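You operate a simulated robot arm through the tools that you are given. There is no shell and no other tool.

Carry out the task below with a simulated two-armed robot. There is one attempt and no reset: what you move stays moved.

## Task
Move the fan's white plug to the blue socket with the power strip off, then run the fan on SLOW.
Fine: red switch off before the plug comes out, on again once it is in; leave the steamer and its plug alone. Where these are worked on the way, their far stop is far enough and under half their travel is too little: red switch.
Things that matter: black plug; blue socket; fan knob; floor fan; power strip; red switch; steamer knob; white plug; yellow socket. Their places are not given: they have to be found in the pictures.

The check looks at the end state, three seconds after you hand in, the way a careful person would. Anything else that was tipped, shoved, dropped, spilled or broken makes it a failure.

## Robot
Two 7-joint arms with two-finger grippers on one trunk that stands fixed in place. Base frame: the origin is at the foot of the trunk, x ahead of it, y to its left, z up. Lengths are in mm, angles in degrees, forces in N, time in s.
The left shoulder is at [115, 216, 1065], the right one opposite. With the tool pointing down near the work surface each hand reaches from about 340 to 860 mm from the base axis, measured 20 degrees to its own side. Payload 3.18 kg a hand.
The tool frame of a hand sits at the grasp point between the pads (the TCP): z along the fingers, y along the line on which they close. The tips reach 30 mm beyond it. The gripper opens to 144 mm. The gripper's body begins 103 mm behind the TCP.
Orientation is that of the tool frame in the base frame, as [roll, pitch, yaw] about the fixed x, y, z axes, in that order (R = Rz(yaw) Ry(pitch) Rx(roll)). With the fingers straight down and closing along the base's y, the tool's x points along the base's -x, its y along +y and its z along -z.

## Interface
- The arms move only by the tool send_rows. It takes "left_motion", "right_motion" or both (then of equal length, played together; a hand with none holds still); each is a list of rows, each a list of 7 numbers: the shift along the tool's x, y, z in units of 40 mm (1.0 is 40 mm), then the turn, a rotation vector about the tool's x, y, z in units of 8 degrees (1.0 is 8 degrees), then the closure, from 0 (fully open) to 1 (shut). In form: [[x, y, z, ax, ay, az, hand], ...]. A call has 1 to 20 rows; each row shifts and turns the commanded pose from where the row before left it, along the tool's axes as they then stand. A call with a number of a shift or a turn outside -1 to 1 is refused whole. Rows are played at 5 a second. More than 50 mm and 8.6 degrees between two rows, or a gripper value outside its range, and nothing of the call is played. A pose out of reach is approached as far as the arm can. The call stops where the force on the tool passes 40 N (or 10 N more than at its start, if that is more) or the arm is blocked; 0.2 s more then pass. Each finger halts on what it meets, pressing with about 38 N; the grip force reading is that of the motor and also rises with nothing between the fingers. The clock runs only during rows and for 0.2 s after the last one: add rows that do not move to give the fingers time. It gives the time, the measured TCP pose, the force on the tool (base axes), the opening and the grip force at its end, in the units of the frame above (readings bear some noise), with the torque about the TCP (base axes, N m) and any sound that the robot's microphone picked up.
- Cameras (640 x 400 px; columns grow to the right, rows downward): "scene" is now at [224.1, -46.2, 1276]; the picture's right is [-0.49, -0.87, 0.00], its down [-0.28, 0.16, -0.95] and it looks along [0.82, -0.47, -0.32] (base axes); focal length 214 px, centre (320, 200). "left" rides on the left gripper at [76, -16, -143] in its tool frame; the picture's right is [0.21, 0.98, 0.00], its down [-0.84, 0.18, -0.51] and it looks along [-0.50, 0.11, 0.86] (tool axes); focal length 218 px, centre (320, 200). "right" rides on the right gripper at [76, 16, -143] in its tool frame; the picture's right is [-0.21, 0.98, 0.00], its down [-0.84, -0.18, -0.51] and it looks along [-0.50, -0.11, 0.86] (tool axes); focal length 218 px, centre (320, 200).
- get_image(camera): a new picture of that camera. The clock stands still meanwhile.
- move_column(by): slides the trunk up (or, below 0, down) by that many mm; the arms and the scene camera ride with it, the base frame stays. It gives what a move gives, with no picture.
- pan_tilt(pan, tilt): turns the head with the scene camera to pan (to the left, within 80 degrees either way) and tilt (down, from -29 to 69), counted from straight ahead of the robot. It gives what a move gives.
- point_at(camera, pixels): for up to 12 pixels [column, row] of the newest picture of that camera ("zoom" is the newest enlarged one), the place [x, y, z] in the base frame of the surface seen there, good to about 2 mm. The clock stands still meanwhile.
- enlarge(camera, box): a new picture of the part [left, top, right, bottom] of that camera's present view, enlarged. The clock stands still meanwhile.
- job_done(): hands the job in; it is judged then, once.

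Unless the task says otherwise, let go and move clear before handing in.

The tools are called after "Request:" as a command line: name --argument value ..., lists and objects as JSON in quotes. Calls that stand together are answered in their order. send_rows: Moves the arms, as the interface text tells. Its arguments: {"type":"object","properties":{"left_motion":{"type":"array","items":{"type":"array","items":{"type":"number"}}},"right_motion":{"type":"array","items":{"type":"array","items":{"type":"number"}}}},"required":[]} The other tools are called the same way: move_column (by) slides the trunk up or down; pan_tilt (pan, tilt) turns the head that bears the scene camera; get_image (camera) takes a picture; point_at (camera, pixels) gives the place of the surface under pixels of a picture; enlarge (camera, box) takes an enlarged picture of a part of a camera's view; job_done () hands the job in.

At the start:

```text
t: 0.0
left_position: [414.6, -58.8, 1210.9]
left_tcp_rot: [-180.0, 0.0, -179.9]
left_wrist_force: [0.3, -0.7, -0.1]
left_moment: [0.0, 0.0, -0.01]
left_gripper_width: 143.9
left_grip_force: 0.0
right_position: [433.9, -530.5, 1119.5]
right_tcp_rot: [-180.0, 0.1, 180.0]
right_wrist_force: [0.3, 0.6, 0.8]
right_moment: [0.03, -0.02, 0.01]
right_gripper_width: 144.0
right_grip_force: 0.1
trunk travel left (down, up): [-150.0, 219.0]
head pan, tilt: [-29.7, 18.9]
```

scene: 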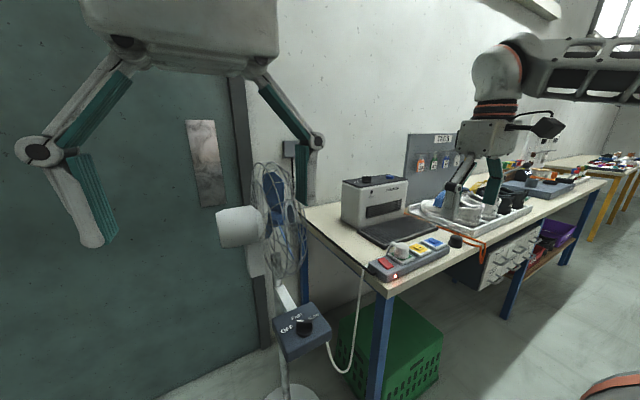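
right: 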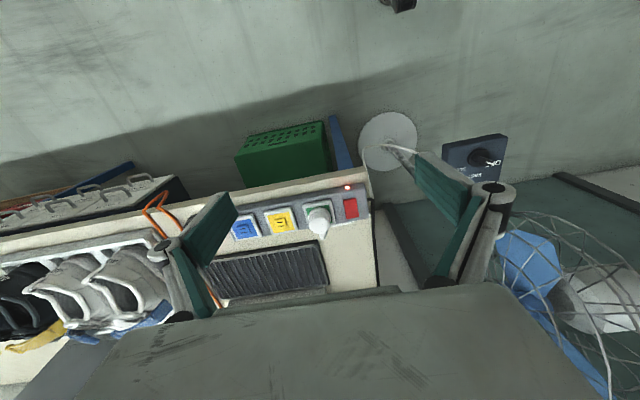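
left: 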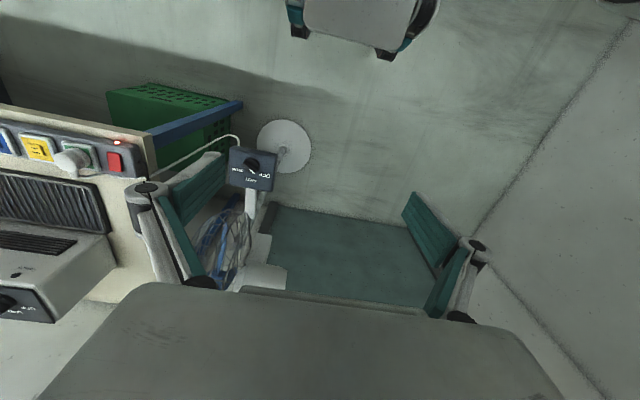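

The pictures show the power strip with a red switch near scene pixel (386,264), the white plug at (398,250), yellow and blue sockets to its right, and the fan knob box near (302,326). I'll take enlarged views to find details.

Request:
enlarge --camera "scene" --box '[330, 210, 490, 310]'

Request:
enlarge --camera "right" --box '[200, 160, 400, 285]'

Request:
enlarge --camera "left" --box '[200, 120, 320, 195]'

Request:
enlarge --camera "scene" --box '[240, 270, 400, 370]'

```text
4.00 times, centred on (410, 260) of scene
```

zoom: 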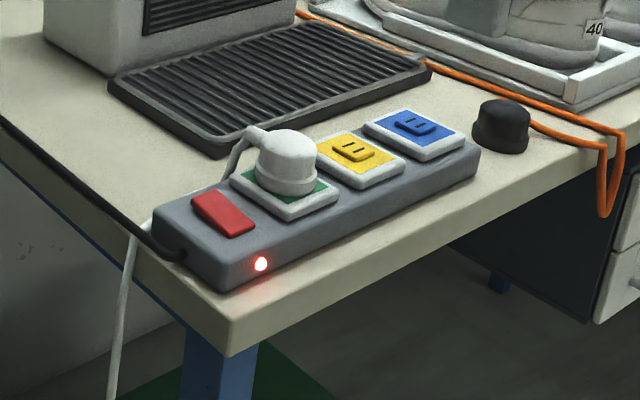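

```text
3.20 times, centred on (300, 222) of right
```

zoom: 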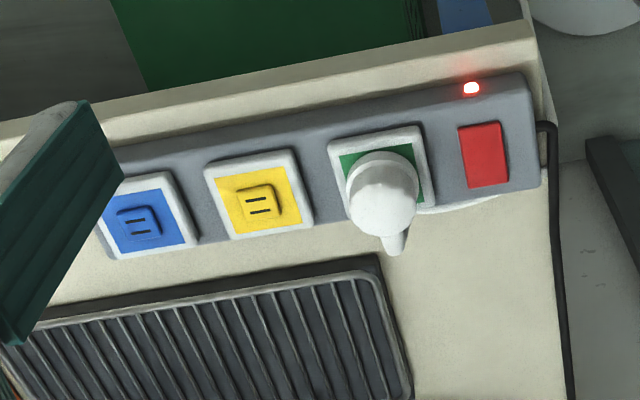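

```text
5.33 times, centred on (260, 158) of left
```

zoom: 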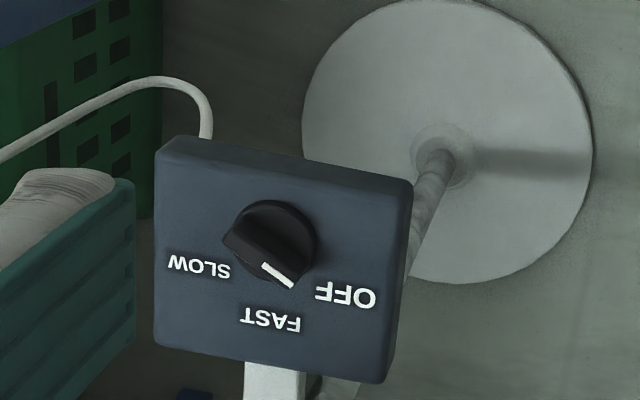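

```text
4.00 times, centred on (320, 320) of scene
```

zoom: 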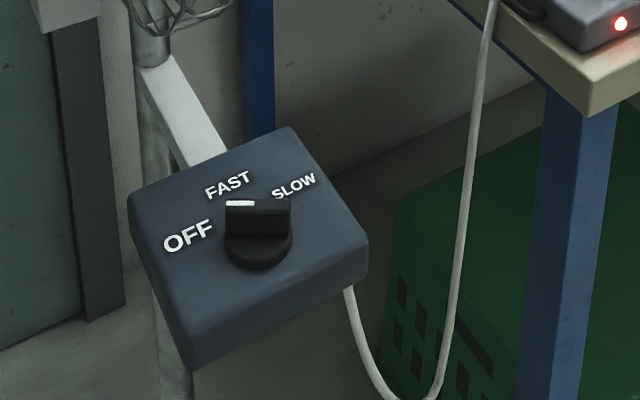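

The fan's knob box is legible: OFF/FAST/SLOW around a black bar knob, its white mark toward OFF–FAST; the black plug lies on the table near zoom (500,125). I'll get 3D places now.

Request:
point_at --camera "zoom" --pixels '[[242, 203], [280, 203], [258, 205], [258, 262], [190, 238], [228, 185], [294, 186], [292, 130], [132, 200], [196, 365], [365, 245], [340, 230]]'

Request:
enlarge --camera "scene" --box '[350, 220, 462, 290]'

```text
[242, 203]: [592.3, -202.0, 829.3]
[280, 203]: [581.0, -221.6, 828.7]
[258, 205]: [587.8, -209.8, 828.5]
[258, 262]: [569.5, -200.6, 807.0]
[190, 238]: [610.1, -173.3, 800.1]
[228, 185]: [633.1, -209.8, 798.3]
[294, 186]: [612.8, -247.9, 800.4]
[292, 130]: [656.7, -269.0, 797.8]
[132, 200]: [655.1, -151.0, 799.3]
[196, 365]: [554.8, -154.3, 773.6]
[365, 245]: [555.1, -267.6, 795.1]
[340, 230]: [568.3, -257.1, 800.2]
```

```text
5.71 times, centred on (406, 255) of scene
```

zoom: 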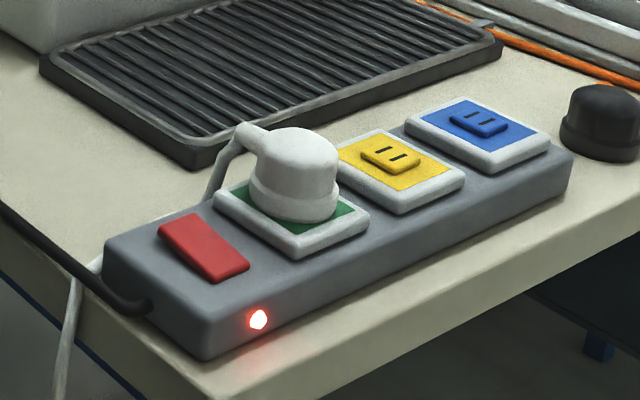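

The knob box face is level at z≈800 with the knob top at about 829. Now the places on the power strip.

Request:
point_at --camera "zoom" --pixels '[[180, 222], [205, 247], [232, 270], [222, 240], [294, 140], [294, 195], [250, 135], [225, 155], [392, 153], [479, 117], [257, 320], [600, 100]]'

Request:
enlarge --camera "right" --box '[220, 170, 380, 270]'

```text
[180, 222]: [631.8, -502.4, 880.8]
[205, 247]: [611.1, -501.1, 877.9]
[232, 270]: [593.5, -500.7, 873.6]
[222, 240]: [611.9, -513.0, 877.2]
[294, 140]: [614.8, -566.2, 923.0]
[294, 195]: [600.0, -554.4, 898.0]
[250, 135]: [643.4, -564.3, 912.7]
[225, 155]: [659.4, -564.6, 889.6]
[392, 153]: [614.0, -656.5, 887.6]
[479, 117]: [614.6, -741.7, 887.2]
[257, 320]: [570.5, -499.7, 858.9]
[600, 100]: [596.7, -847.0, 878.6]
```

```text
4.00 times, centred on (300, 220) of right
```

zoom: 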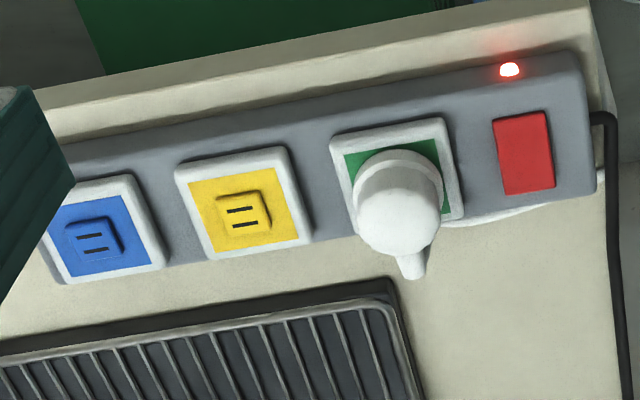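

The sockets lie at x≈614 with y≈-571 (green), -656 (yellow), -742 (blue); the red rocker's near end is lower (873.6) than its far end (880.8), so on = near end down. I'll now locate the fan body and table obstacles.

Request:
point_at --camera "scene" --pixels '[[240, 227], [276, 205], [298, 215], [290, 265], [285, 295], [262, 180], [305, 245], [282, 350], [340, 225], [375, 180], [410, 205], [360, 215]]'

Request:
pan_tilt --pan -35 --tilt 40

Request:
get_image --camera "scene"

```text
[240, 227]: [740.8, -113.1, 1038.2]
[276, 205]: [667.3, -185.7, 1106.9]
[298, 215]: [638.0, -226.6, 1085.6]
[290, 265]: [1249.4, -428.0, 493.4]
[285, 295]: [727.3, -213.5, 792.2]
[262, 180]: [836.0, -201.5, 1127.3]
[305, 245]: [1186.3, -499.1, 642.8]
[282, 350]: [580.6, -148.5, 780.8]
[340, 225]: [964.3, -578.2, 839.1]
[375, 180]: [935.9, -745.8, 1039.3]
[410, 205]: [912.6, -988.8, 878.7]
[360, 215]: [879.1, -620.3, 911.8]
```

```text
t: 0.8
left_position: [414.3, -59.2, 1212.0]
left_tcp_rot: [180.0, 0.0, -179.9]
left_wrist_force: [0.5, 0.3, -0.6]
left_moment: [0.04, -0.01, -0.03]
left_gripper_width: 144.1
left_grip_force: 0.0
right_position: [434.5, -530.0, 1120.4]
right_tcp_rot: [-180.0, 0.1, 180.0]
right_wrist_force: [-0.6, -0.2, -0.4]
right_moment: [0.0, 0.02, 0.01]
right_gripper_width: 144.1
right_grip_force: 0.0
trunk travel left (down, up): [-150.0, 219.0]
head pan, tilt: [-35.0, 40.0]
```

```text
taken
```

scene: 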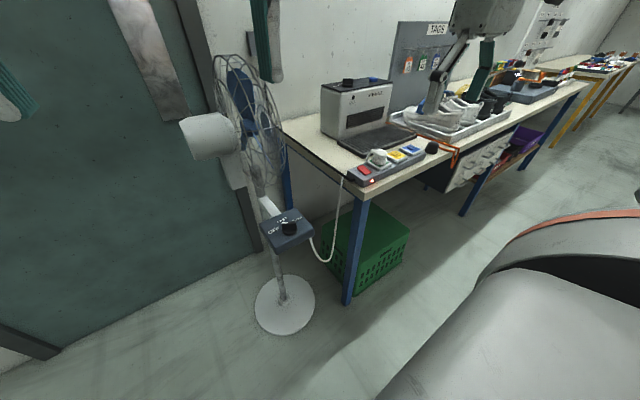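

The fan cage stands beyond and above the knob box; I need to know how close it is to the knob's vertical. I'll enlarge the fan and measure it.

Request:
enlarge --camera "scene" --box '[170, 45, 330, 145]'

Request:
enlarge --camera "scene" --box '[220, 140, 348, 260]'

```text
4.00 times, centred on (250, 95) of scene
```

zoom: 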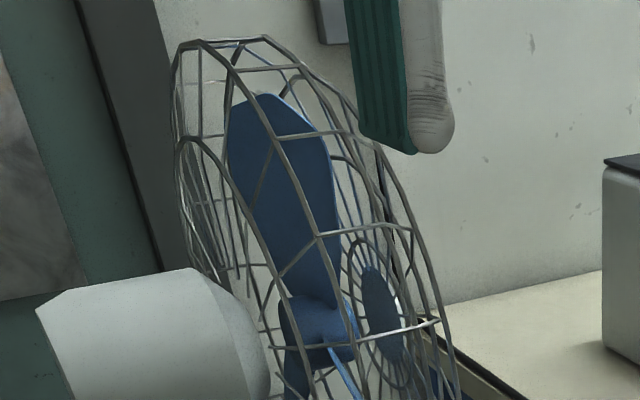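

```text
3.33 times, centred on (284, 200) of scene
```

zoom: 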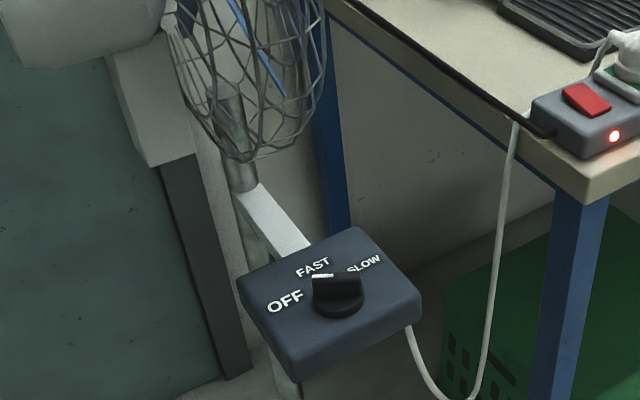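

Request:
point_at --camera "zoom" --pixels '[[240, 158], [252, 158], [225, 140], [275, 148], [290, 140], [303, 120], [185, 95], [200, 100], [320, 60], [235, 170], [268, 220], [245, 205]]'

Request:
enlarge --camera "scene" --box '[170, 45, 330, 145]'

Request:
point_at --camera "zoom" --pixels '[[318, 236], [412, 228], [438, 320], [265, 38], [198, 42], [280, 138], [335, 130], [456, 390], [150, 330], [385, 310], [270, 275], [240, 200]]'

```text
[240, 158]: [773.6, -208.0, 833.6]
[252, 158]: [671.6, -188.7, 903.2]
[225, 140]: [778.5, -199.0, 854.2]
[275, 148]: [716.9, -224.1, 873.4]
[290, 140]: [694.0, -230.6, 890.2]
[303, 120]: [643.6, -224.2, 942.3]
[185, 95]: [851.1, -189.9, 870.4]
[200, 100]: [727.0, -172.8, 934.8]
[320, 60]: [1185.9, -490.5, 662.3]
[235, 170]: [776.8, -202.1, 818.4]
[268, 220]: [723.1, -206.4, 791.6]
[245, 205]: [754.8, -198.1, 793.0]
```

```text
4.00 times, centred on (250, 95) of scene
```

zoom: 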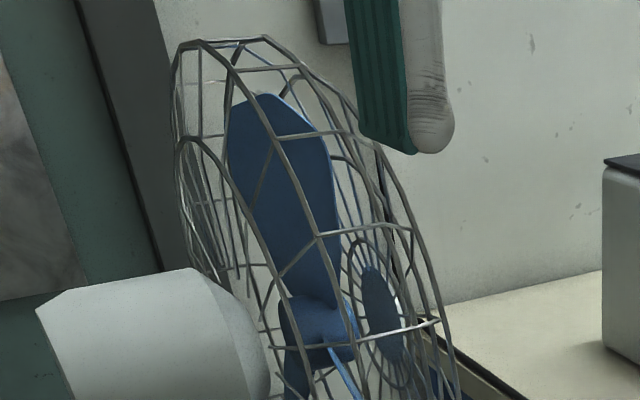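

```text
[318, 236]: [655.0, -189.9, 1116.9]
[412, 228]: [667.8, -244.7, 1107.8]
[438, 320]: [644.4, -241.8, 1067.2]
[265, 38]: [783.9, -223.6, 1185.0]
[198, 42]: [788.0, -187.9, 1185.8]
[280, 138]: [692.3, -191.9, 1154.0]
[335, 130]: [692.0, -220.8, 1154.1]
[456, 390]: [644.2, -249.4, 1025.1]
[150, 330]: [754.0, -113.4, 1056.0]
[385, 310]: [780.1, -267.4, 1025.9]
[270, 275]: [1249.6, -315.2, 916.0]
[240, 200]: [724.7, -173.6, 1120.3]
```

The cage is about a 160 mm circle centred near (780,-215,1025), so its edge reaches x≈620, close to the knob's vertical (587,-210); I'll tilt the hand for that later. First I bring the right hand (closed) nearer the strip for a good close view.

Request:
send_rows --right_motion '[[-0.6, -0.19, 0.75, 0, 0, 0, 1], [-0.6, -0.19, 0.75, 0, 0, 0, 1], [-0.6, -0.19, 0.75, 0, 0, 0, 1], [-0.6, -0.19, 0.75, 0, 0, 0, 1], [0, 0, 0, 0, 0, 0, 1]]'

Request:
get_image --camera "right"

Request:
get_image --camera "scene"

```text
t: 2.0
left_position: [414.4, -59.2, 1212.5]
left_tcp_rot: [-180.0, 0.0, 180.0]
left_wrist_force: [-0.5, 0.2, -0.4]
left_moment: [-0.02, -0.03, 0.02]
left_gripper_width: 144.0
left_grip_force: 0.1
right_position: [531.2, -563.0, 1000.2]
right_tcp_rot: [-179.9, 0.1, -180.0]
right_wrist_force: [0.2, 1.3, 0.5]
right_moment: [-0.01, -0.02, -0.01]
right_gripper_width: 0.2
right_grip_force: 30.5
trunk travel left (down, up): [-150.0, 219.0]
head pan, tilt: [-35.0, 40.0]
```

```text
taken
```

right: 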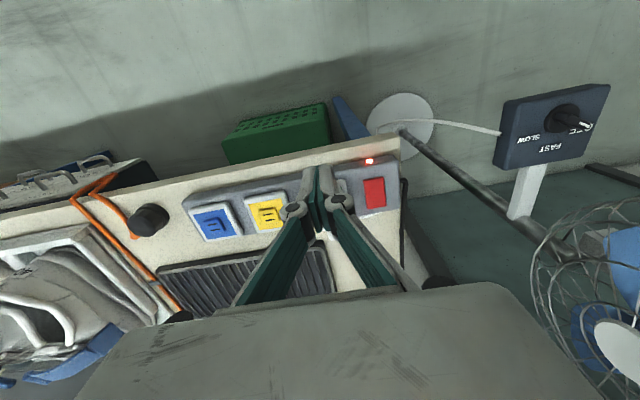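

```text
taken
```

scene: 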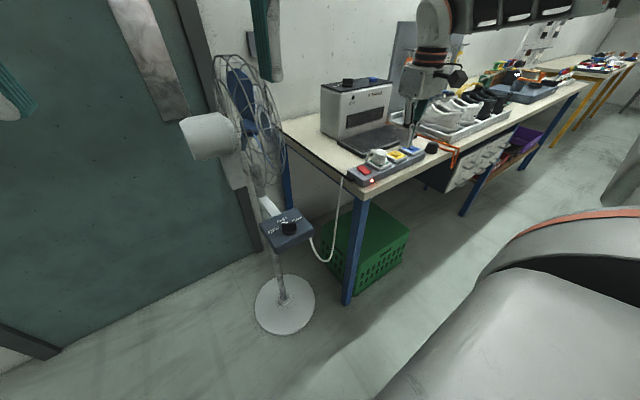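

The red switch is visible at right-camera (374,194); the hand is at (531,-563,1000). I'll measure the switch and sockets from this closer view.

Request:
enlarge --camera "right" --box '[330, 145, 410, 220]'

Request:
point_at --camera "zoom" --pixels '[[280, 160], [320, 230], [330, 300], [240, 150], [380, 290], [260, 90], [340, 350], [200, 250], [450, 250], [280, 330], [300, 200], [320, 190]]'

Request:
enlarge --camera "right" --box '[180, 180, 308, 260]'

Request:
point_at --camera "zoom" --pixels '[[170, 220], [150, 215], [185, 235], [430, 160], [410, 155], [445, 175], [60, 160], [210, 130], [110, 310], [240, 240], [160, 180], [440, 330]]'

```text
5.33 times, centred on (370, 182) of right
```

zoom: 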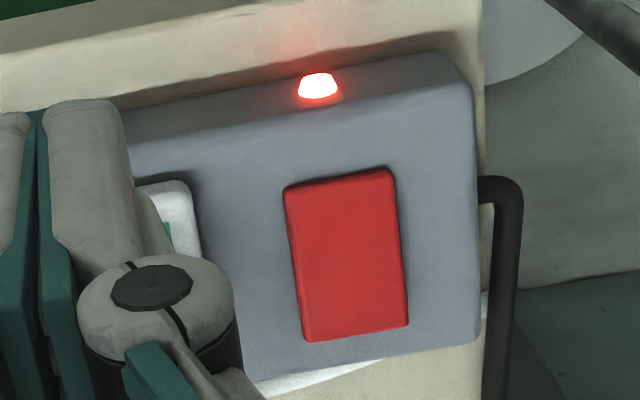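

```text
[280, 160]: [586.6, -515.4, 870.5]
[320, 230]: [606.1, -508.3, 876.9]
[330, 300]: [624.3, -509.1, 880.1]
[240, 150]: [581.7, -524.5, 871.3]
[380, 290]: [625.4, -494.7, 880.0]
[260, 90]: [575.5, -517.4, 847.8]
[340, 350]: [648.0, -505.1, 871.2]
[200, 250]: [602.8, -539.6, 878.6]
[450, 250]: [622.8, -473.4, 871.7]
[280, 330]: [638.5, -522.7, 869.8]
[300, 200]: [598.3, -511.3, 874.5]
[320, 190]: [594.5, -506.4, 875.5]
```

```text
5.00 times, centred on (244, 220) of right
```

zoom: 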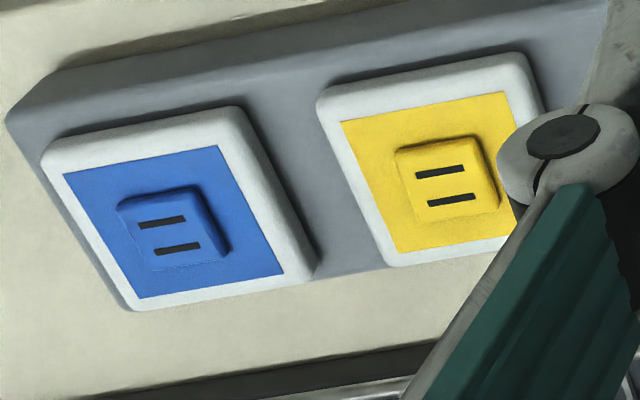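

```text
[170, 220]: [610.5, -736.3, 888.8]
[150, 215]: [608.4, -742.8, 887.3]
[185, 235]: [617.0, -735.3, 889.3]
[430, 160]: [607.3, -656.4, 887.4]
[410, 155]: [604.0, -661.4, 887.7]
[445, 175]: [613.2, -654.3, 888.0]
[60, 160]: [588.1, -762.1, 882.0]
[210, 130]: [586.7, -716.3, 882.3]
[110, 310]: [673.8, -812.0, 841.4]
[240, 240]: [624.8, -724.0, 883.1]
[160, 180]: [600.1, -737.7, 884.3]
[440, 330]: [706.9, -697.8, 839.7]
```

The rocker spans x≈592–634 about y≈-505, its far end high at z≈881 (strip top 871). I'll go above its far end with closed fingers, stopping short of contact.

Request:
send_rows --right_motion '[[-0.61, 0.36, 0.3, 0, 0, 0, 1], [-0.61, 0.36, 0.4, 0, 0, 0, 1], [-0.61, 0.36, 0.4, 0, 0, 0, 1], [-0.61, 0.36, 0.4, 0, 0, 0, 1], [0, 0, 0, 0, 0, 0, 1]]'

Request:
get_image --camera "right"

Request:
enlarge --camera "scene" --box '[330, 90, 458, 190]'

```text
t: 3.2
left_position: [414.9, -58.7, 1212.7]
left_tcp_rot: [-180.0, 0.2, 179.9]
left_wrist_force: [0.1, 0.1, 0.1]
left_moment: [0.01, -0.04, 0.01]
left_gripper_width: 143.9
left_grip_force: 0.2
right_position: [627.3, -503.5, 942.0]
right_tcp_rot: [180.0, 0.1, -180.0]
right_wrist_force: [0.1, -0.6, 0.1]
right_moment: [-0.03, -0.02, 0.01]
right_gripper_width: 0.1
right_grip_force: 30.4
trunk travel left (down, up): [-150.0, 219.0]
head pan, tilt: [-35.0, 40.0]
```

```text
taken
```

right: 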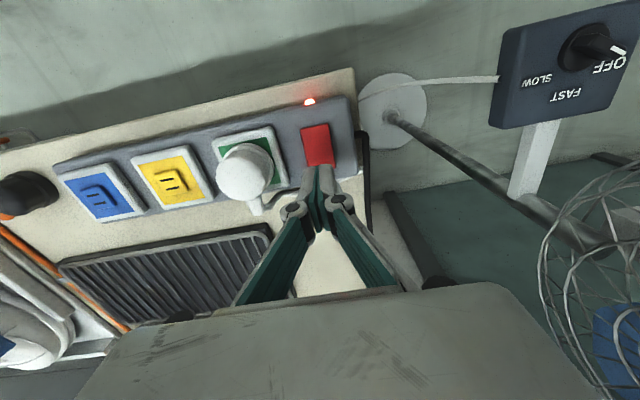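

```text
4.00 times, centred on (394, 140) of scene
```

zoom: 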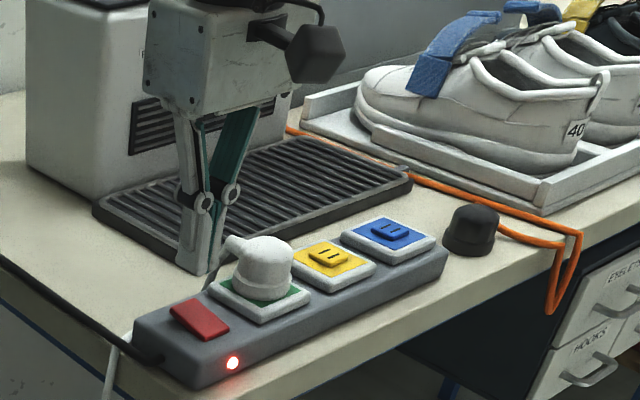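

The closed fingers hang at the far end of the rocker (tip z≈912), clear of the plug. I'll shift 12 mm further out so the fingertip bears only on the far end, then press down slowly.

Request:
send_rows --right_motion '[[-0.3, -0.03, 0, 0, 0, 0, 1], [0, 0, 0.3, 0, 0, 0, 1], [0, 0, 0.3, 0, 0, 0, 1], [0, 0, 0.08, 0, 0, 0, 1], [0, 0, 0.08, 0, 0, 0, 1], [0, 0, 0.08, 0, 0, 0, 1], [0, 0, 0.08, 0, 0, 0, 1]]'

Request:
enlarge --camera "scene" --box '[330, 130, 410, 190]'

Request:
enlarge --camera "right" --box '[250, 80, 410, 200]'

```text
t: 4.8
left_position: [415.0, -58.6, 1212.5]
left_tcp_rot: [-180.0, 0.0, -180.0]
left_wrist_force: [-0.1, -0.4, -0.9]
left_moment: [-0.02, 0.03, 0.01]
left_gripper_width: 144.3
left_grip_force: 0.0
right_position: [640.0, -504.4, 901.3]
right_tcp_rot: [-179.9, 0.0, -180.0]
right_wrist_force: [1.1, -0.6, 0.2]
right_moment: [0.0, 0.02, -0.02]
right_gripper_width: 0.0
right_grip_force: 30.1
trunk travel left (down, up): [-150.0, 219.0]
head pan, tilt: [-35.0, 40.0]
```

```text
6.67 times, centred on (370, 160) of scene
```

zoom: 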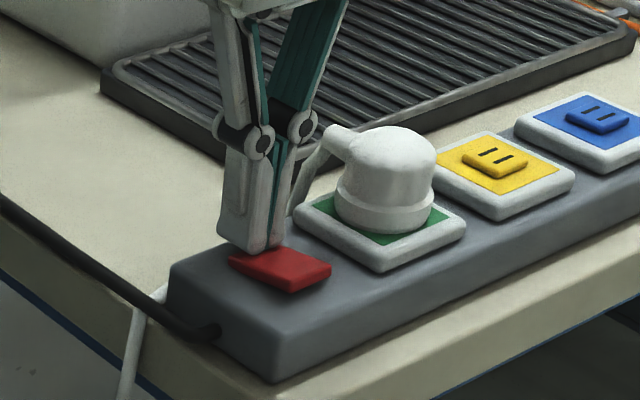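

```text
3.33 times, centred on (330, 140) of right
```

zoom: 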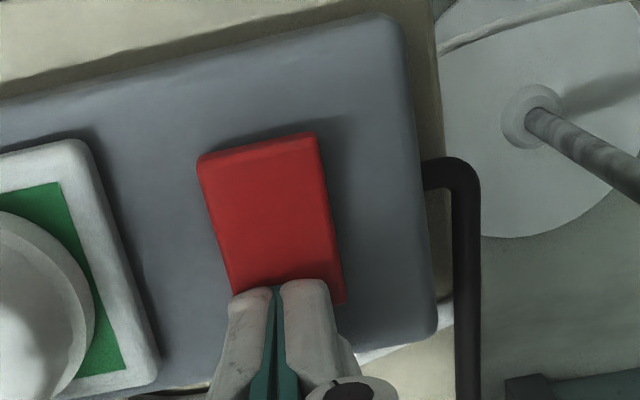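

The strip's lamp is out and the rocker has flipped (near end now high), so the strip is off. I'll rise, open partly, and move back over the plug for measurement.

Request:
send_rows --right_motion '[[0, 0, -0.8, 0, 0, 0, 1], [0, 0, -0.9, 0, 0, 0, 1], [0, 0, -0.9, 0, 0, 0, 0.45], [0.5, -0.6, -0.3, 0, 0, 0, 0.4], [0.7, -0.6, 0, 0, 0, 0, 0.4], [0.7, -0.5, 0, 0, 0, 0, 0.4], [0, 0, 0, 0, 0, 0, 0.4]]'

Request:
get_image --camera "right"

Request:
enlarge --camera "scene" --box '[330, 100, 458, 190]'

```text
t: 6.5
left_position: [415.7, -59.0, 1212.0]
left_tcp_rot: [180.0, -0.1, 180.0]
left_wrist_force: [0.1, -0.5, -0.2]
left_moment: [0.02, 0.03, 0.01]
left_gripper_width: 144.1
left_grip_force: 0.1
right_position: [564.8, -572.5, 1019.8]
right_tcp_rot: [-180.0, -0.1, -180.0]
right_wrist_force: [0.8, 0.4, -0.5]
right_moment: [-0.02, 0.03, -0.01]
right_gripper_width: 86.4
right_grip_force: 0.1
trunk travel left (down, up): [-150.0, 219.0]
head pan, tilt: [-35.0, 40.0]
```

```text
taken
```

right: 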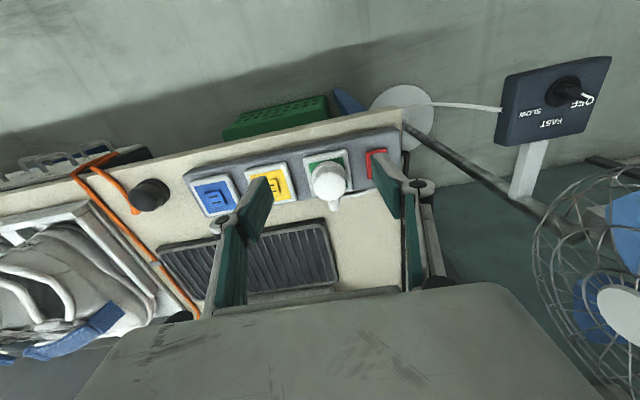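

```text
4.44 times, centred on (394, 145) of scene
```

zoom: 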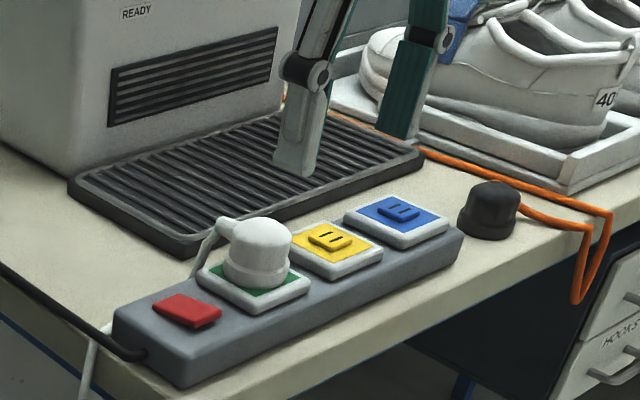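

The lamp is off and the plug sits clear at right-camera (330,182) between the opened fingers. I'll measure plug edges and socket plates closely.

Request:
enlarge --camera "right" --box '[290, 140, 370, 215]'

Request:
point_at --camera "zoom" --pixels '[[100, 100], [300, 60], [160, 180], [220, 200], [300, 180], [370, 210], [260, 290], [240, 260], [350, 320], [320, 360], [260, 150], [400, 210]]'

Request:
enlarge --camera "right" --box '[180, 155, 308, 230]'

```text
5.33 times, centred on (330, 178) of right
```

zoom: 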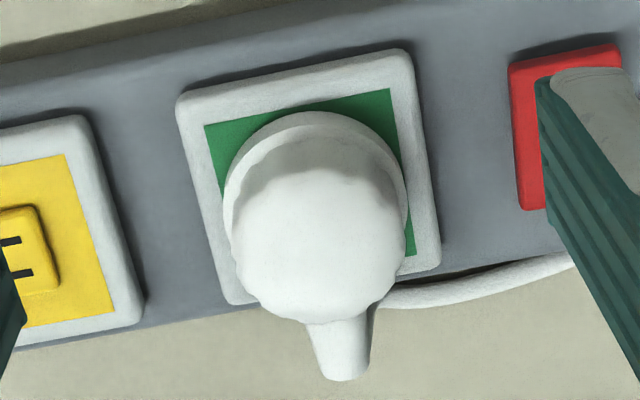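

```text
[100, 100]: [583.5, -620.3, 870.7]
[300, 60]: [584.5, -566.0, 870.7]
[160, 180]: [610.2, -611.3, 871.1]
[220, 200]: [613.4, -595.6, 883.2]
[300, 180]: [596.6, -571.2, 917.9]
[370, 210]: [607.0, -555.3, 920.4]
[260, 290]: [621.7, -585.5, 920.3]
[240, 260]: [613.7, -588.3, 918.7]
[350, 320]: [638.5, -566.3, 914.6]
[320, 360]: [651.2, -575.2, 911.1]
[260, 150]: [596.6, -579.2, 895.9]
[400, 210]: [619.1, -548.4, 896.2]
```

```text
5.00 times, centred on (244, 192) of right
```

zoom: 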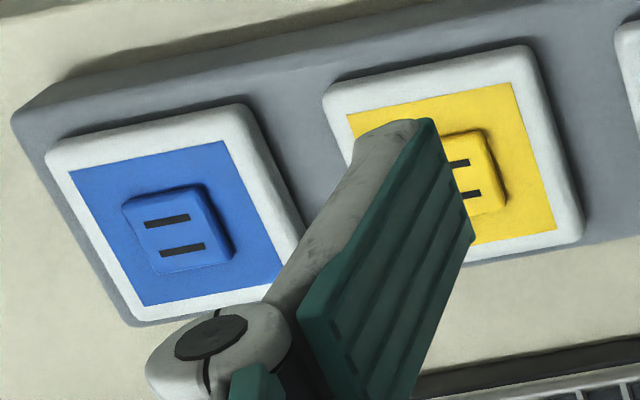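

The plug's lower ring spans y≈-548 to -595 (centre ≈-571, x≈614). Before moving toward the blue socket I check the shoes/tray and black plug clearances and the socket positions in the scene view.

Request:
enlarge --camera "scene" --box '[345, 120, 455, 190]'

Request:
point_at --camera "zoom" --pixels '[[485, 100], [450, 60], [545, 62], [510, 110], [555, 130], [470, 190], [590, 30], [420, 20], [520, 20], [620, 80], [330, 170], [400, 130]]'

```text
5.71 times, centred on (400, 155) of scene
```

zoom: 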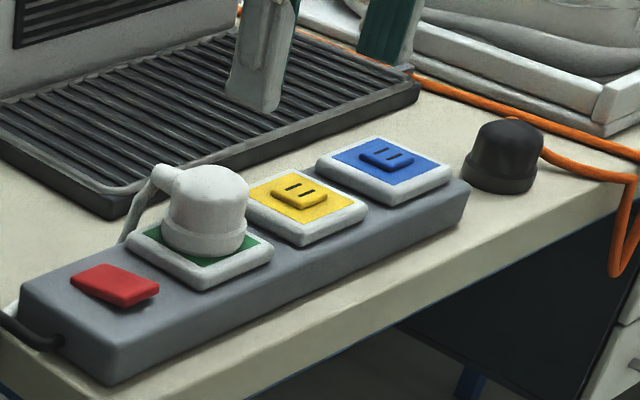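

```text
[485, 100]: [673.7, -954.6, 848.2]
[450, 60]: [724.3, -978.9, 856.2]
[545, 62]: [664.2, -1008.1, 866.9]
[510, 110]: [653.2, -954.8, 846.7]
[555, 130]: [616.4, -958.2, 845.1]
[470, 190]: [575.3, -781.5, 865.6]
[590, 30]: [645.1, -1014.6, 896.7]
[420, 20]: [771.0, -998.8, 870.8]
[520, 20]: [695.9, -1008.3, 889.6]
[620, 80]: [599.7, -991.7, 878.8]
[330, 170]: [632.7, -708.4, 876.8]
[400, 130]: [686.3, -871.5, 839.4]
```

The tray is beyond y≈-960 and the black plug around y≈-847, so I must limit finger opening at the blue socket. Now I measure socket spacing with tight zooms.

Request:
enlarge --camera "scene" --box '[384, 140, 428, 168]'

```text
14.29 times, centred on (406, 154) of scene
```

zoom: 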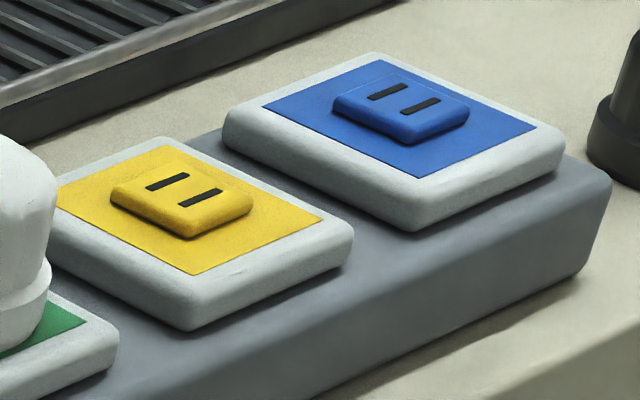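

Request:
point_at --camera "zoom" --pixels '[[167, 182], [201, 198], [184, 190], [388, 91], [421, 106], [404, 99], [322, 220], [190, 273], [537, 127], [415, 177], [172, 147], [380, 60]]'

Request:
enlarge --camera "scene" --box '[360, 150, 404, 178]'

```text
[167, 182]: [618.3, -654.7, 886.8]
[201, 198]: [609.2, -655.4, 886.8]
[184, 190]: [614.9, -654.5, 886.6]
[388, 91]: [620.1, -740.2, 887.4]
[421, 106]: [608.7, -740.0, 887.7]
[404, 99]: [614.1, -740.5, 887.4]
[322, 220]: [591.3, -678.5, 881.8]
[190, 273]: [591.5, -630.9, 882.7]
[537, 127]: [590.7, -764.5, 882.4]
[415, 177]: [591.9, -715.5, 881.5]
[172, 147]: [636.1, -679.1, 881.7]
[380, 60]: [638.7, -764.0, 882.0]
```

```text
14.29 times, centred on (382, 164) of scene
```

zoom: 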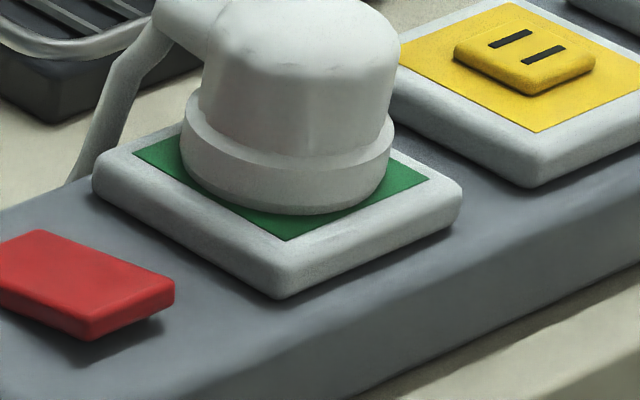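

Request:
point_at --camera "zoom" --pixels '[[426, 179], [288, 239], [138, 153], [538, 131], [192, 140], [380, 175], [290, 210], [230, 60], [390, 70], [300, 20], [290, 150], [185, 15]]'

```text
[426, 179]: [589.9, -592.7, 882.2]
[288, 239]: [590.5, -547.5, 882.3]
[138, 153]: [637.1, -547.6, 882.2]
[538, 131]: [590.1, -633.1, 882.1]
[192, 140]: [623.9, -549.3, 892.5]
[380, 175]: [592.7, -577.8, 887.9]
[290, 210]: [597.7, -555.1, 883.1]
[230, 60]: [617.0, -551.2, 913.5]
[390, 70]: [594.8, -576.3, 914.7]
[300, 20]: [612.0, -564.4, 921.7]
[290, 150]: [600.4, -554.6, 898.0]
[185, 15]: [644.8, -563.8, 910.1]
```

Socket centres: green (614,-570), yellow (614,-655), blue (614.5,-740); so the plug must shift 170 mm in -y. I'll first test whether the right hand can reach above the blue socket upright.

Request:
send_rows --right_motion '[[-0.25, -0.85, 0.1, 0, 0, 0, 0.4], [-0.25, -0.85, 0.2, 0, 0, 0, 0.4], [-0.25, -0.85, 0.3, 0, 0, 0, 0.4], [-0.25, -0.85, 0.4, 0, 0, 0, 0.4], [-0.24, -0.8, 0.5, 0, 0, 0, 0.4], [0, 0, 0.5, 0, 0, 0, 0.4], [0, 0, 0, 0, 0, 0, 0.4]]'

Request:
get_image --camera "right"

Request:
get_image --camera "scene"

```text
t: 8.1
left_position: [415.7, -59.3, 1212.2]
left_tcp_rot: [179.9, 0.0, -180.0]
left_wrist_force: [-0.1, 0.0, 0.1]
left_moment: [0.0, 0.01, 0.03]
left_gripper_width: 144.1
left_grip_force: 0.1
right_position: [611.4, -741.8, 939.0]
right_tcp_rot: [-179.9, 0.1, -180.0]
right_wrist_force: [0.4, -0.2, 0.4]
right_moment: [-0.04, 0.02, 0.04]
right_gripper_width: 86.5
right_grip_force: 0.1
trunk travel left (down, up): [-150.0, 219.0]
head pan, tilt: [-35.0, 40.0]
```

```text
taken
```

right: 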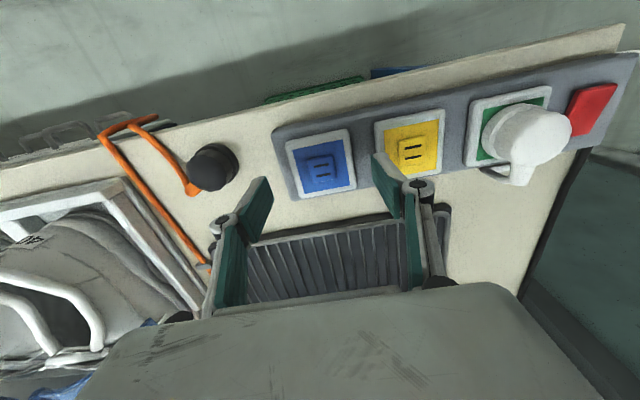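

```text
taken
```

scene: 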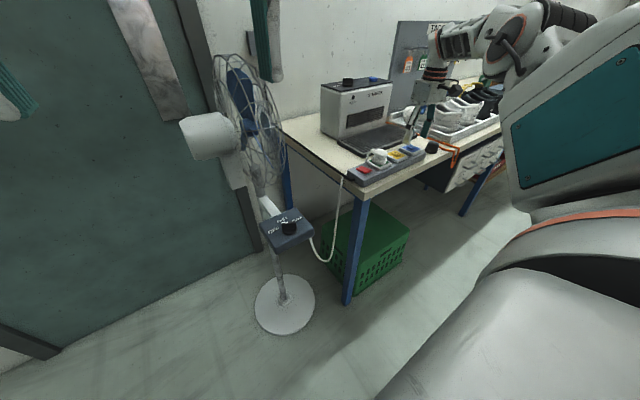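

The hand reaches above the blue socket upright with fingers well centred on it ((262,185) and (385,160) around (320,172)). Now I go back over the white plug, straddle it with the fingers across y, and look before gripping.

Request:
send_rows --right_motion '[[0, 0, -0.6, 0, 0, 0, 0.4], [0, 0, -0.6, 0, 0, 0, 0.4], [-0.03, 0.85, 0, 0, 0, 0, 0.4], [0, 0.85, 0, 0, 0, 0, 0.4], [0, 0.85, 0, 0, 0, 0, 0.4], [0, 0.85, 0, 0, 0, 0, 0.4], [0, 0.85, 0, 0, 0, 0, 0.4], [0, 0, 0, 0, 0, 0, 0.4], [0, 0, 0.7, 0, 0, 0, 0.4], [0, 0, 0.5, 0, 0, 0, 0.4], [0, 0, 0.25, 0, 0, 0, 0.4], [0, 0, 0, 0, 0, 0, 0.4]]'

Request:
get_image --camera "right"

Request:
enlarge --camera "scene" --box '[340, 120, 420, 190]'

```text
t: 10.7
left_position: [414.6, -57.8, 1211.4]
left_tcp_rot: [180.0, 0.0, -179.9]
left_wrist_force: [-0.4, -1.0, -0.4]
left_moment: [-0.02, -0.01, 0.01]
left_gripper_width: 144.0
left_grip_force: 0.0
right_position: [614.2, -569.4, 930.4]
right_tcp_rot: [-179.9, -0.1, -179.9]
right_wrist_force: [-0.6, 0.7, 1.1]
right_moment: [0.0, 0.01, 0.0]
right_gripper_width: 86.6
right_grip_force: 0.1
trunk travel left (down, up): [-150.0, 219.0]
head pan, tilt: [-35.0, 40.0]
```

```text
taken
```

right: 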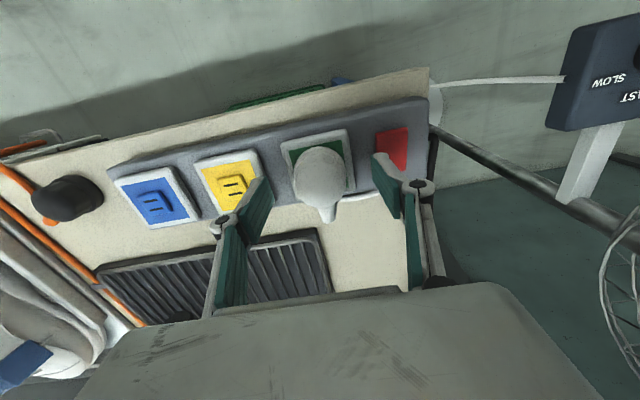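

```text
5.71 times, centred on (380, 155) of scene
```

zoom: 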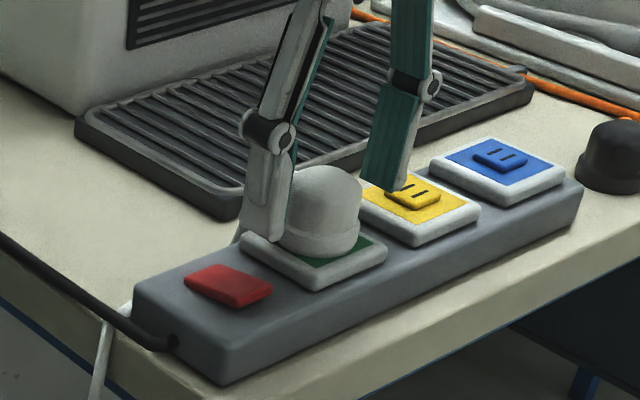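

Fingers straddle the plug (tip z≈899), with the cable neck free on the far side. I close the grip.

Request:
send_rows --right_motion '[[0, 0, 0, 0, 0, 0, 0.6], [0, 0, 0, 0, 0, 0, 0.8], [0, 0, 0, 0, 0, 0, 1], [0, 0, 0, 0, 0, 0, 1]]'

Request:
enlarge --camera "scene" --box '[340, 120, 420, 190]'

Request:
enlarge --camera "right" --box '[220, 100, 460, 250]'

```text
t: 11.7
left_position: [414.5, -59.4, 1211.3]
left_tcp_rot: [180.0, 0.1, -180.0]
left_wrist_force: [-0.1, 0.2, -0.3]
left_moment: [-0.03, 0.05, 0.02]
left_gripper_width: 144.0
left_grip_force: 0.1
right_position: [612.9, -569.8, 929.6]
right_tcp_rot: [179.9, 0.0, -180.0]
right_wrist_force: [-0.3, -1.3, 0.3]
right_moment: [-0.07, 0.01, 0.01]
right_gripper_width: 43.8
right_grip_force: 37.9
trunk travel left (down, up): [-150.0, 219.0]
head pan, tilt: [-35.0, 40.0]
```

```text
5.71 times, centred on (380, 155) of scene
```

zoom: 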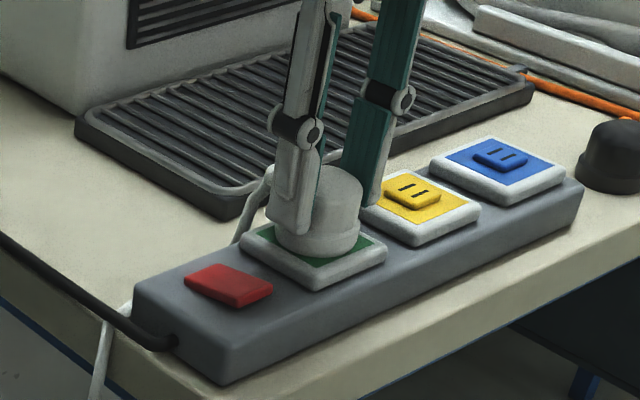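

```text
2.67 times, centred on (340, 175) of right
```

zoom: 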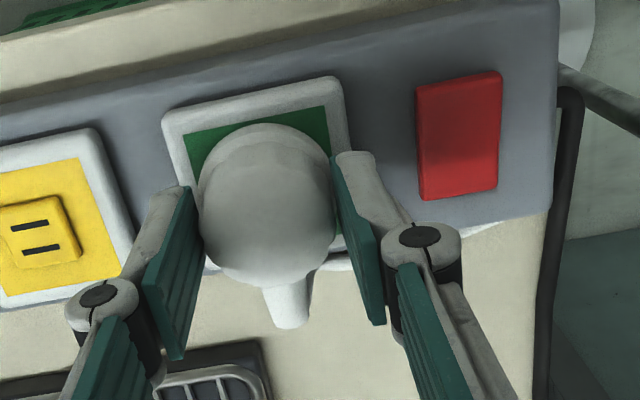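

The plug is gripped (width 43.8, 38 N) with no side load. I pull it straight up in small steps.

Request:
send_rows --right_motion '[[0, 0, -0.08, 0, 0, 0, 1], [0, 0, -0.1, 0, 0, 0, 1], [0, 0, -0.12, 0, 0, 0, 1], [0, 0, -0.15, 0, 0, 0, 1], [0, 0, -0.2, 0, 0, 0, 1], [0, 0, -0.25, 0, 0, 0, 1], [0, 0, -0.25, 0, 0, 0, 1], [0, 0, 0, 0, 0, 0, 1]]'

Request:
enlarge --camera "scene" --box '[340, 100, 436, 190]'

Request:
enlarge --camera "right" --box '[220, 100, 460, 250]'

```text
t: 13.4
left_position: [414.8, -59.7, 1211.2]
left_tcp_rot: [180.0, 0.0, 180.0]
left_wrist_force: [0.9, -0.1, 0.7]
left_moment: [0.02, 0.04, 0.02]
left_gripper_width: 143.6
left_grip_force: 0.0
right_position: [612.5, -571.7, 973.8]
right_tcp_rot: [-180.0, 0.0, -180.0]
right_wrist_force: [0.0, 0.1, -0.9]
right_moment: [0.02, -0.01, 0.0]
right_gripper_width: 43.5
right_grip_force: 38.2
trunk travel left (down, up): [-150.0, 219.0]
head pan, tilt: [-35.0, 40.0]
```

```text
4.44 times, centred on (388, 145) of scene
```

zoom: 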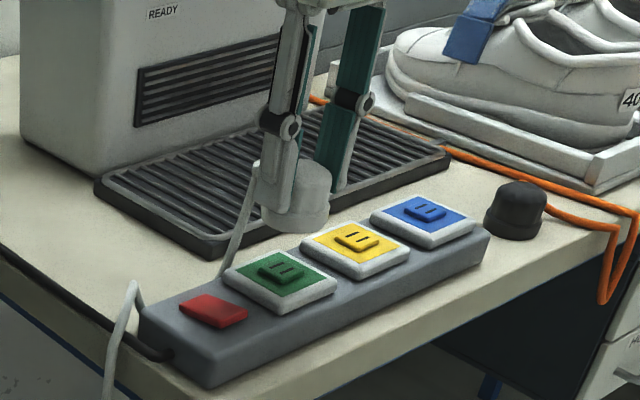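

```text
2.67 times, centred on (340, 175) of right
```

zoom: 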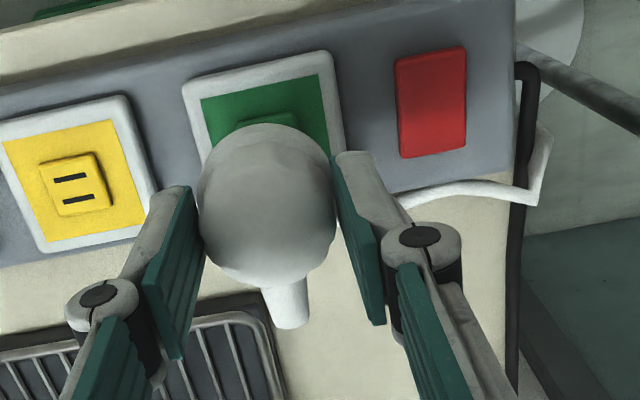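

The plug is out (green socket now empty) and the cable is slack. I carry it level over 170 mm in -y to above the blue socket, slowly, watching the cable force.

Request:
send_rows --right_motion '[[0, -0.4, 0, 0, 0, 0, 1], [0, -0.6, 0, 0, 0, 0, 1], [0, -0.6, 0, 0, 0, 0, 1], [0, -0.6, 0, 0, 0, 0, 1], [0, -0.6, 0, 0, 0, 0, 1], [0, -0.6, 0, 0, 0, 0, 1], [0, -0.5, 0, 0, 0, 0, 1], [0, -0.35, 0, 0, 0, 0, 1], [0, 0, 0, 0, 0, 0, 1], [0, 0, 0, 0, 0, 0, 1]]'

Request:
get_image --camera "right"

Request:
enlarge --camera "scene" --box '[340, 100, 468, 190]'

Request:
get_image --camera "scene"

```text
t: 15.7
left_position: [414.7, -58.9, 1211.8]
left_tcp_rot: [-180.0, -0.1, -180.0]
left_wrist_force: [0.4, -0.2, -0.6]
left_moment: [0.03, 0.0, -0.01]
left_gripper_width: 143.7
left_grip_force: 0.0
right_position: [615.6, -742.7, 972.8]
right_tcp_rot: [180.0, 0.0, 180.0]
right_wrist_force: [0.1, 0.4, -1.3]
right_moment: [0.0, 0.04, 0.0]
right_gripper_width: 43.6
right_grip_force: 38.2
trunk travel left (down, up): [-150.0, 219.0]
head pan, tilt: [-35.0, 40.0]
```

```text
taken
```

right: 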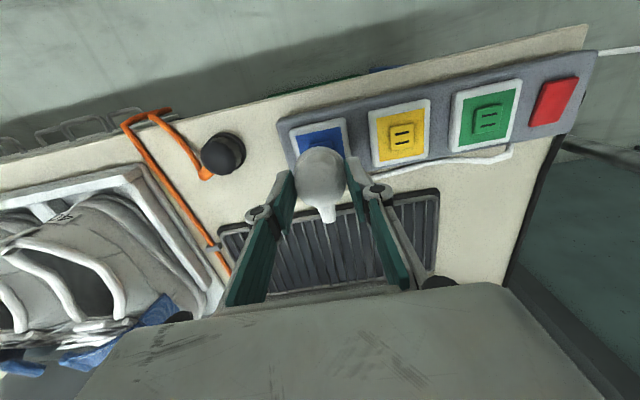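

```text
4.44 times, centred on (404, 145) of scene
```

zoom: 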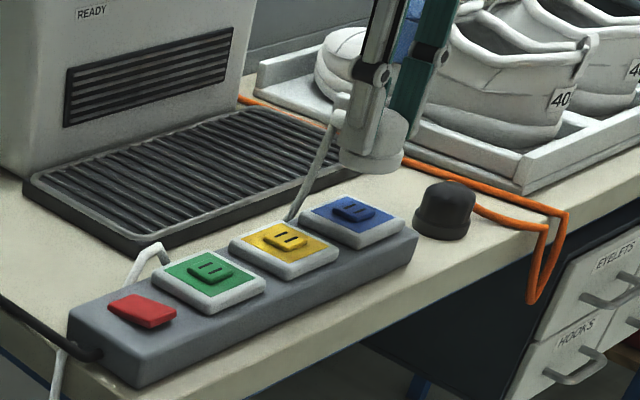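

```text
taken
```

scene: 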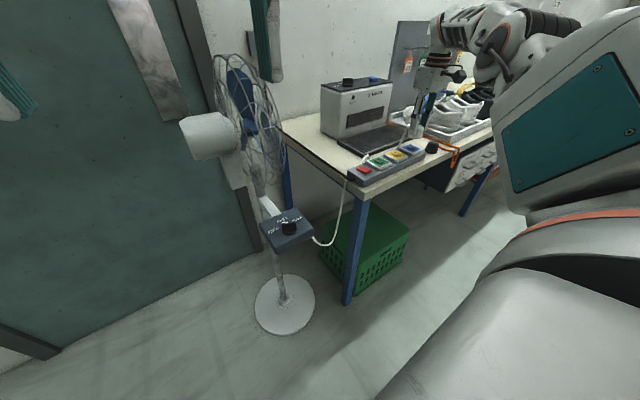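

The plug hangs over the blue socket with almost no cable pull. The green socket is now visible, so I re-measure green slots against the blue ones to confirm the 170 mm shift.

Request:
enlarge --camera "scene" --box '[370, 135, 430, 173]'

```text
10.53 times, centred on (400, 154) of scene
```

zoom: 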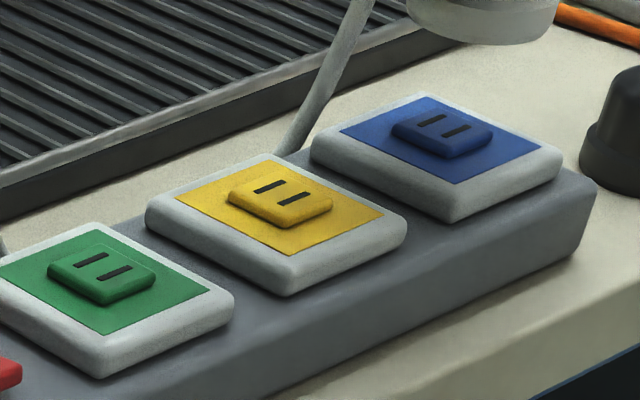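

Request:
point_at --camera "zoom" --pixels '[[90, 259], [115, 273], [103, 266], [267, 187], [292, 199], [280, 193], [429, 120], [456, 131], [442, 126], [412, 10], [550, 10], [480, 30]]'

```text
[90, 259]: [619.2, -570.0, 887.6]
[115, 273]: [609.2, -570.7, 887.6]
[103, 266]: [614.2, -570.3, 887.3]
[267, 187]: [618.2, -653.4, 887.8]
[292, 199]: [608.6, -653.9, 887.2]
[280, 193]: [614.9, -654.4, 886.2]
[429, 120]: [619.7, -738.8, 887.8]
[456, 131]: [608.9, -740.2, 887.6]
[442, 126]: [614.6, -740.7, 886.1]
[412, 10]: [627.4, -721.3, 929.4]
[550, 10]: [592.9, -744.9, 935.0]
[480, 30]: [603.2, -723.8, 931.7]
```

Green slots centre at (614.2,-570.3) and blue at (614.4,-740.0): the 170 mm shift fits. I lower the plug slowly into the blue socket.

Request:
send_rows --right_motion '[[0, 0, 0.2, 0, 0, 0, 1], [0, 0, 0.2, 0, 0, 0, 1], [0, 0, 0.1, 0, 0, 0, 1], [0, 0, 0.08, 0, 0, 0, 1], [0, 0, 0.08, 0, 0, 0, 1], [0, 0, 0.08, 0, 0, 0, 1], [0, 0, 0.08, 0, 0, 0, 1], [0, 0, 0.08, 0, 0, 0, 1], [0, 0, 0, 0, 0, 0, 1]]'

Request:
enlarge --camera "scene" --box '[370, 120, 440, 173]'

Request:
enlarge --camera "right" --box '[240, 100, 400, 225]'

```text
t: 17.6
left_position: [414.9, -58.4, 1212.4]
left_tcp_rot: [179.9, -0.1, -180.0]
left_wrist_force: [-0.4, -1.0, -0.5]
left_moment: [-0.05, -0.01, -0.01]
left_gripper_width: 143.9
left_grip_force: 0.0
right_position: [614.5, -741.1, 938.0]
right_tcp_rot: [-180.0, -0.1, 180.0]
right_wrist_force: [0.2, -0.5, -0.8]
right_moment: [0.02, 0.0, -0.03]
right_gripper_width: 43.7
right_grip_force: 38.1
trunk travel left (down, up): [-150.0, 219.0]
head pan, tilt: [-35.0, 40.0]
```

```text
7.55 times, centred on (405, 146) of scene
```

zoom: 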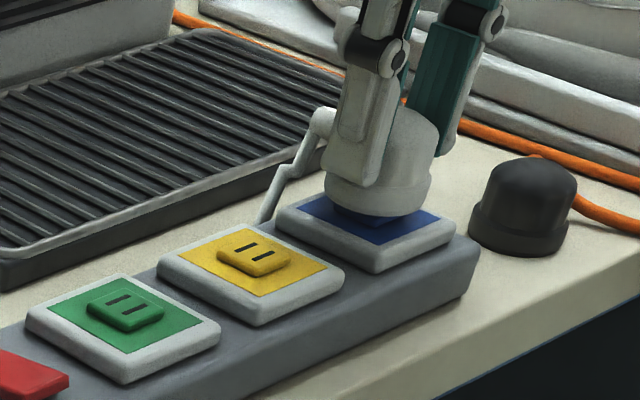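

```text
3.20 times, centred on (320, 162) of right
```

zoom: 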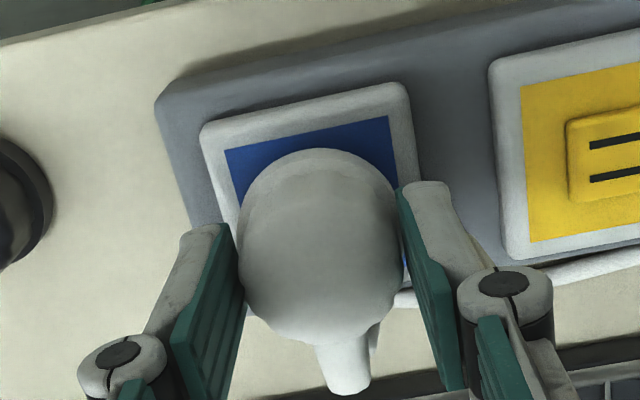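

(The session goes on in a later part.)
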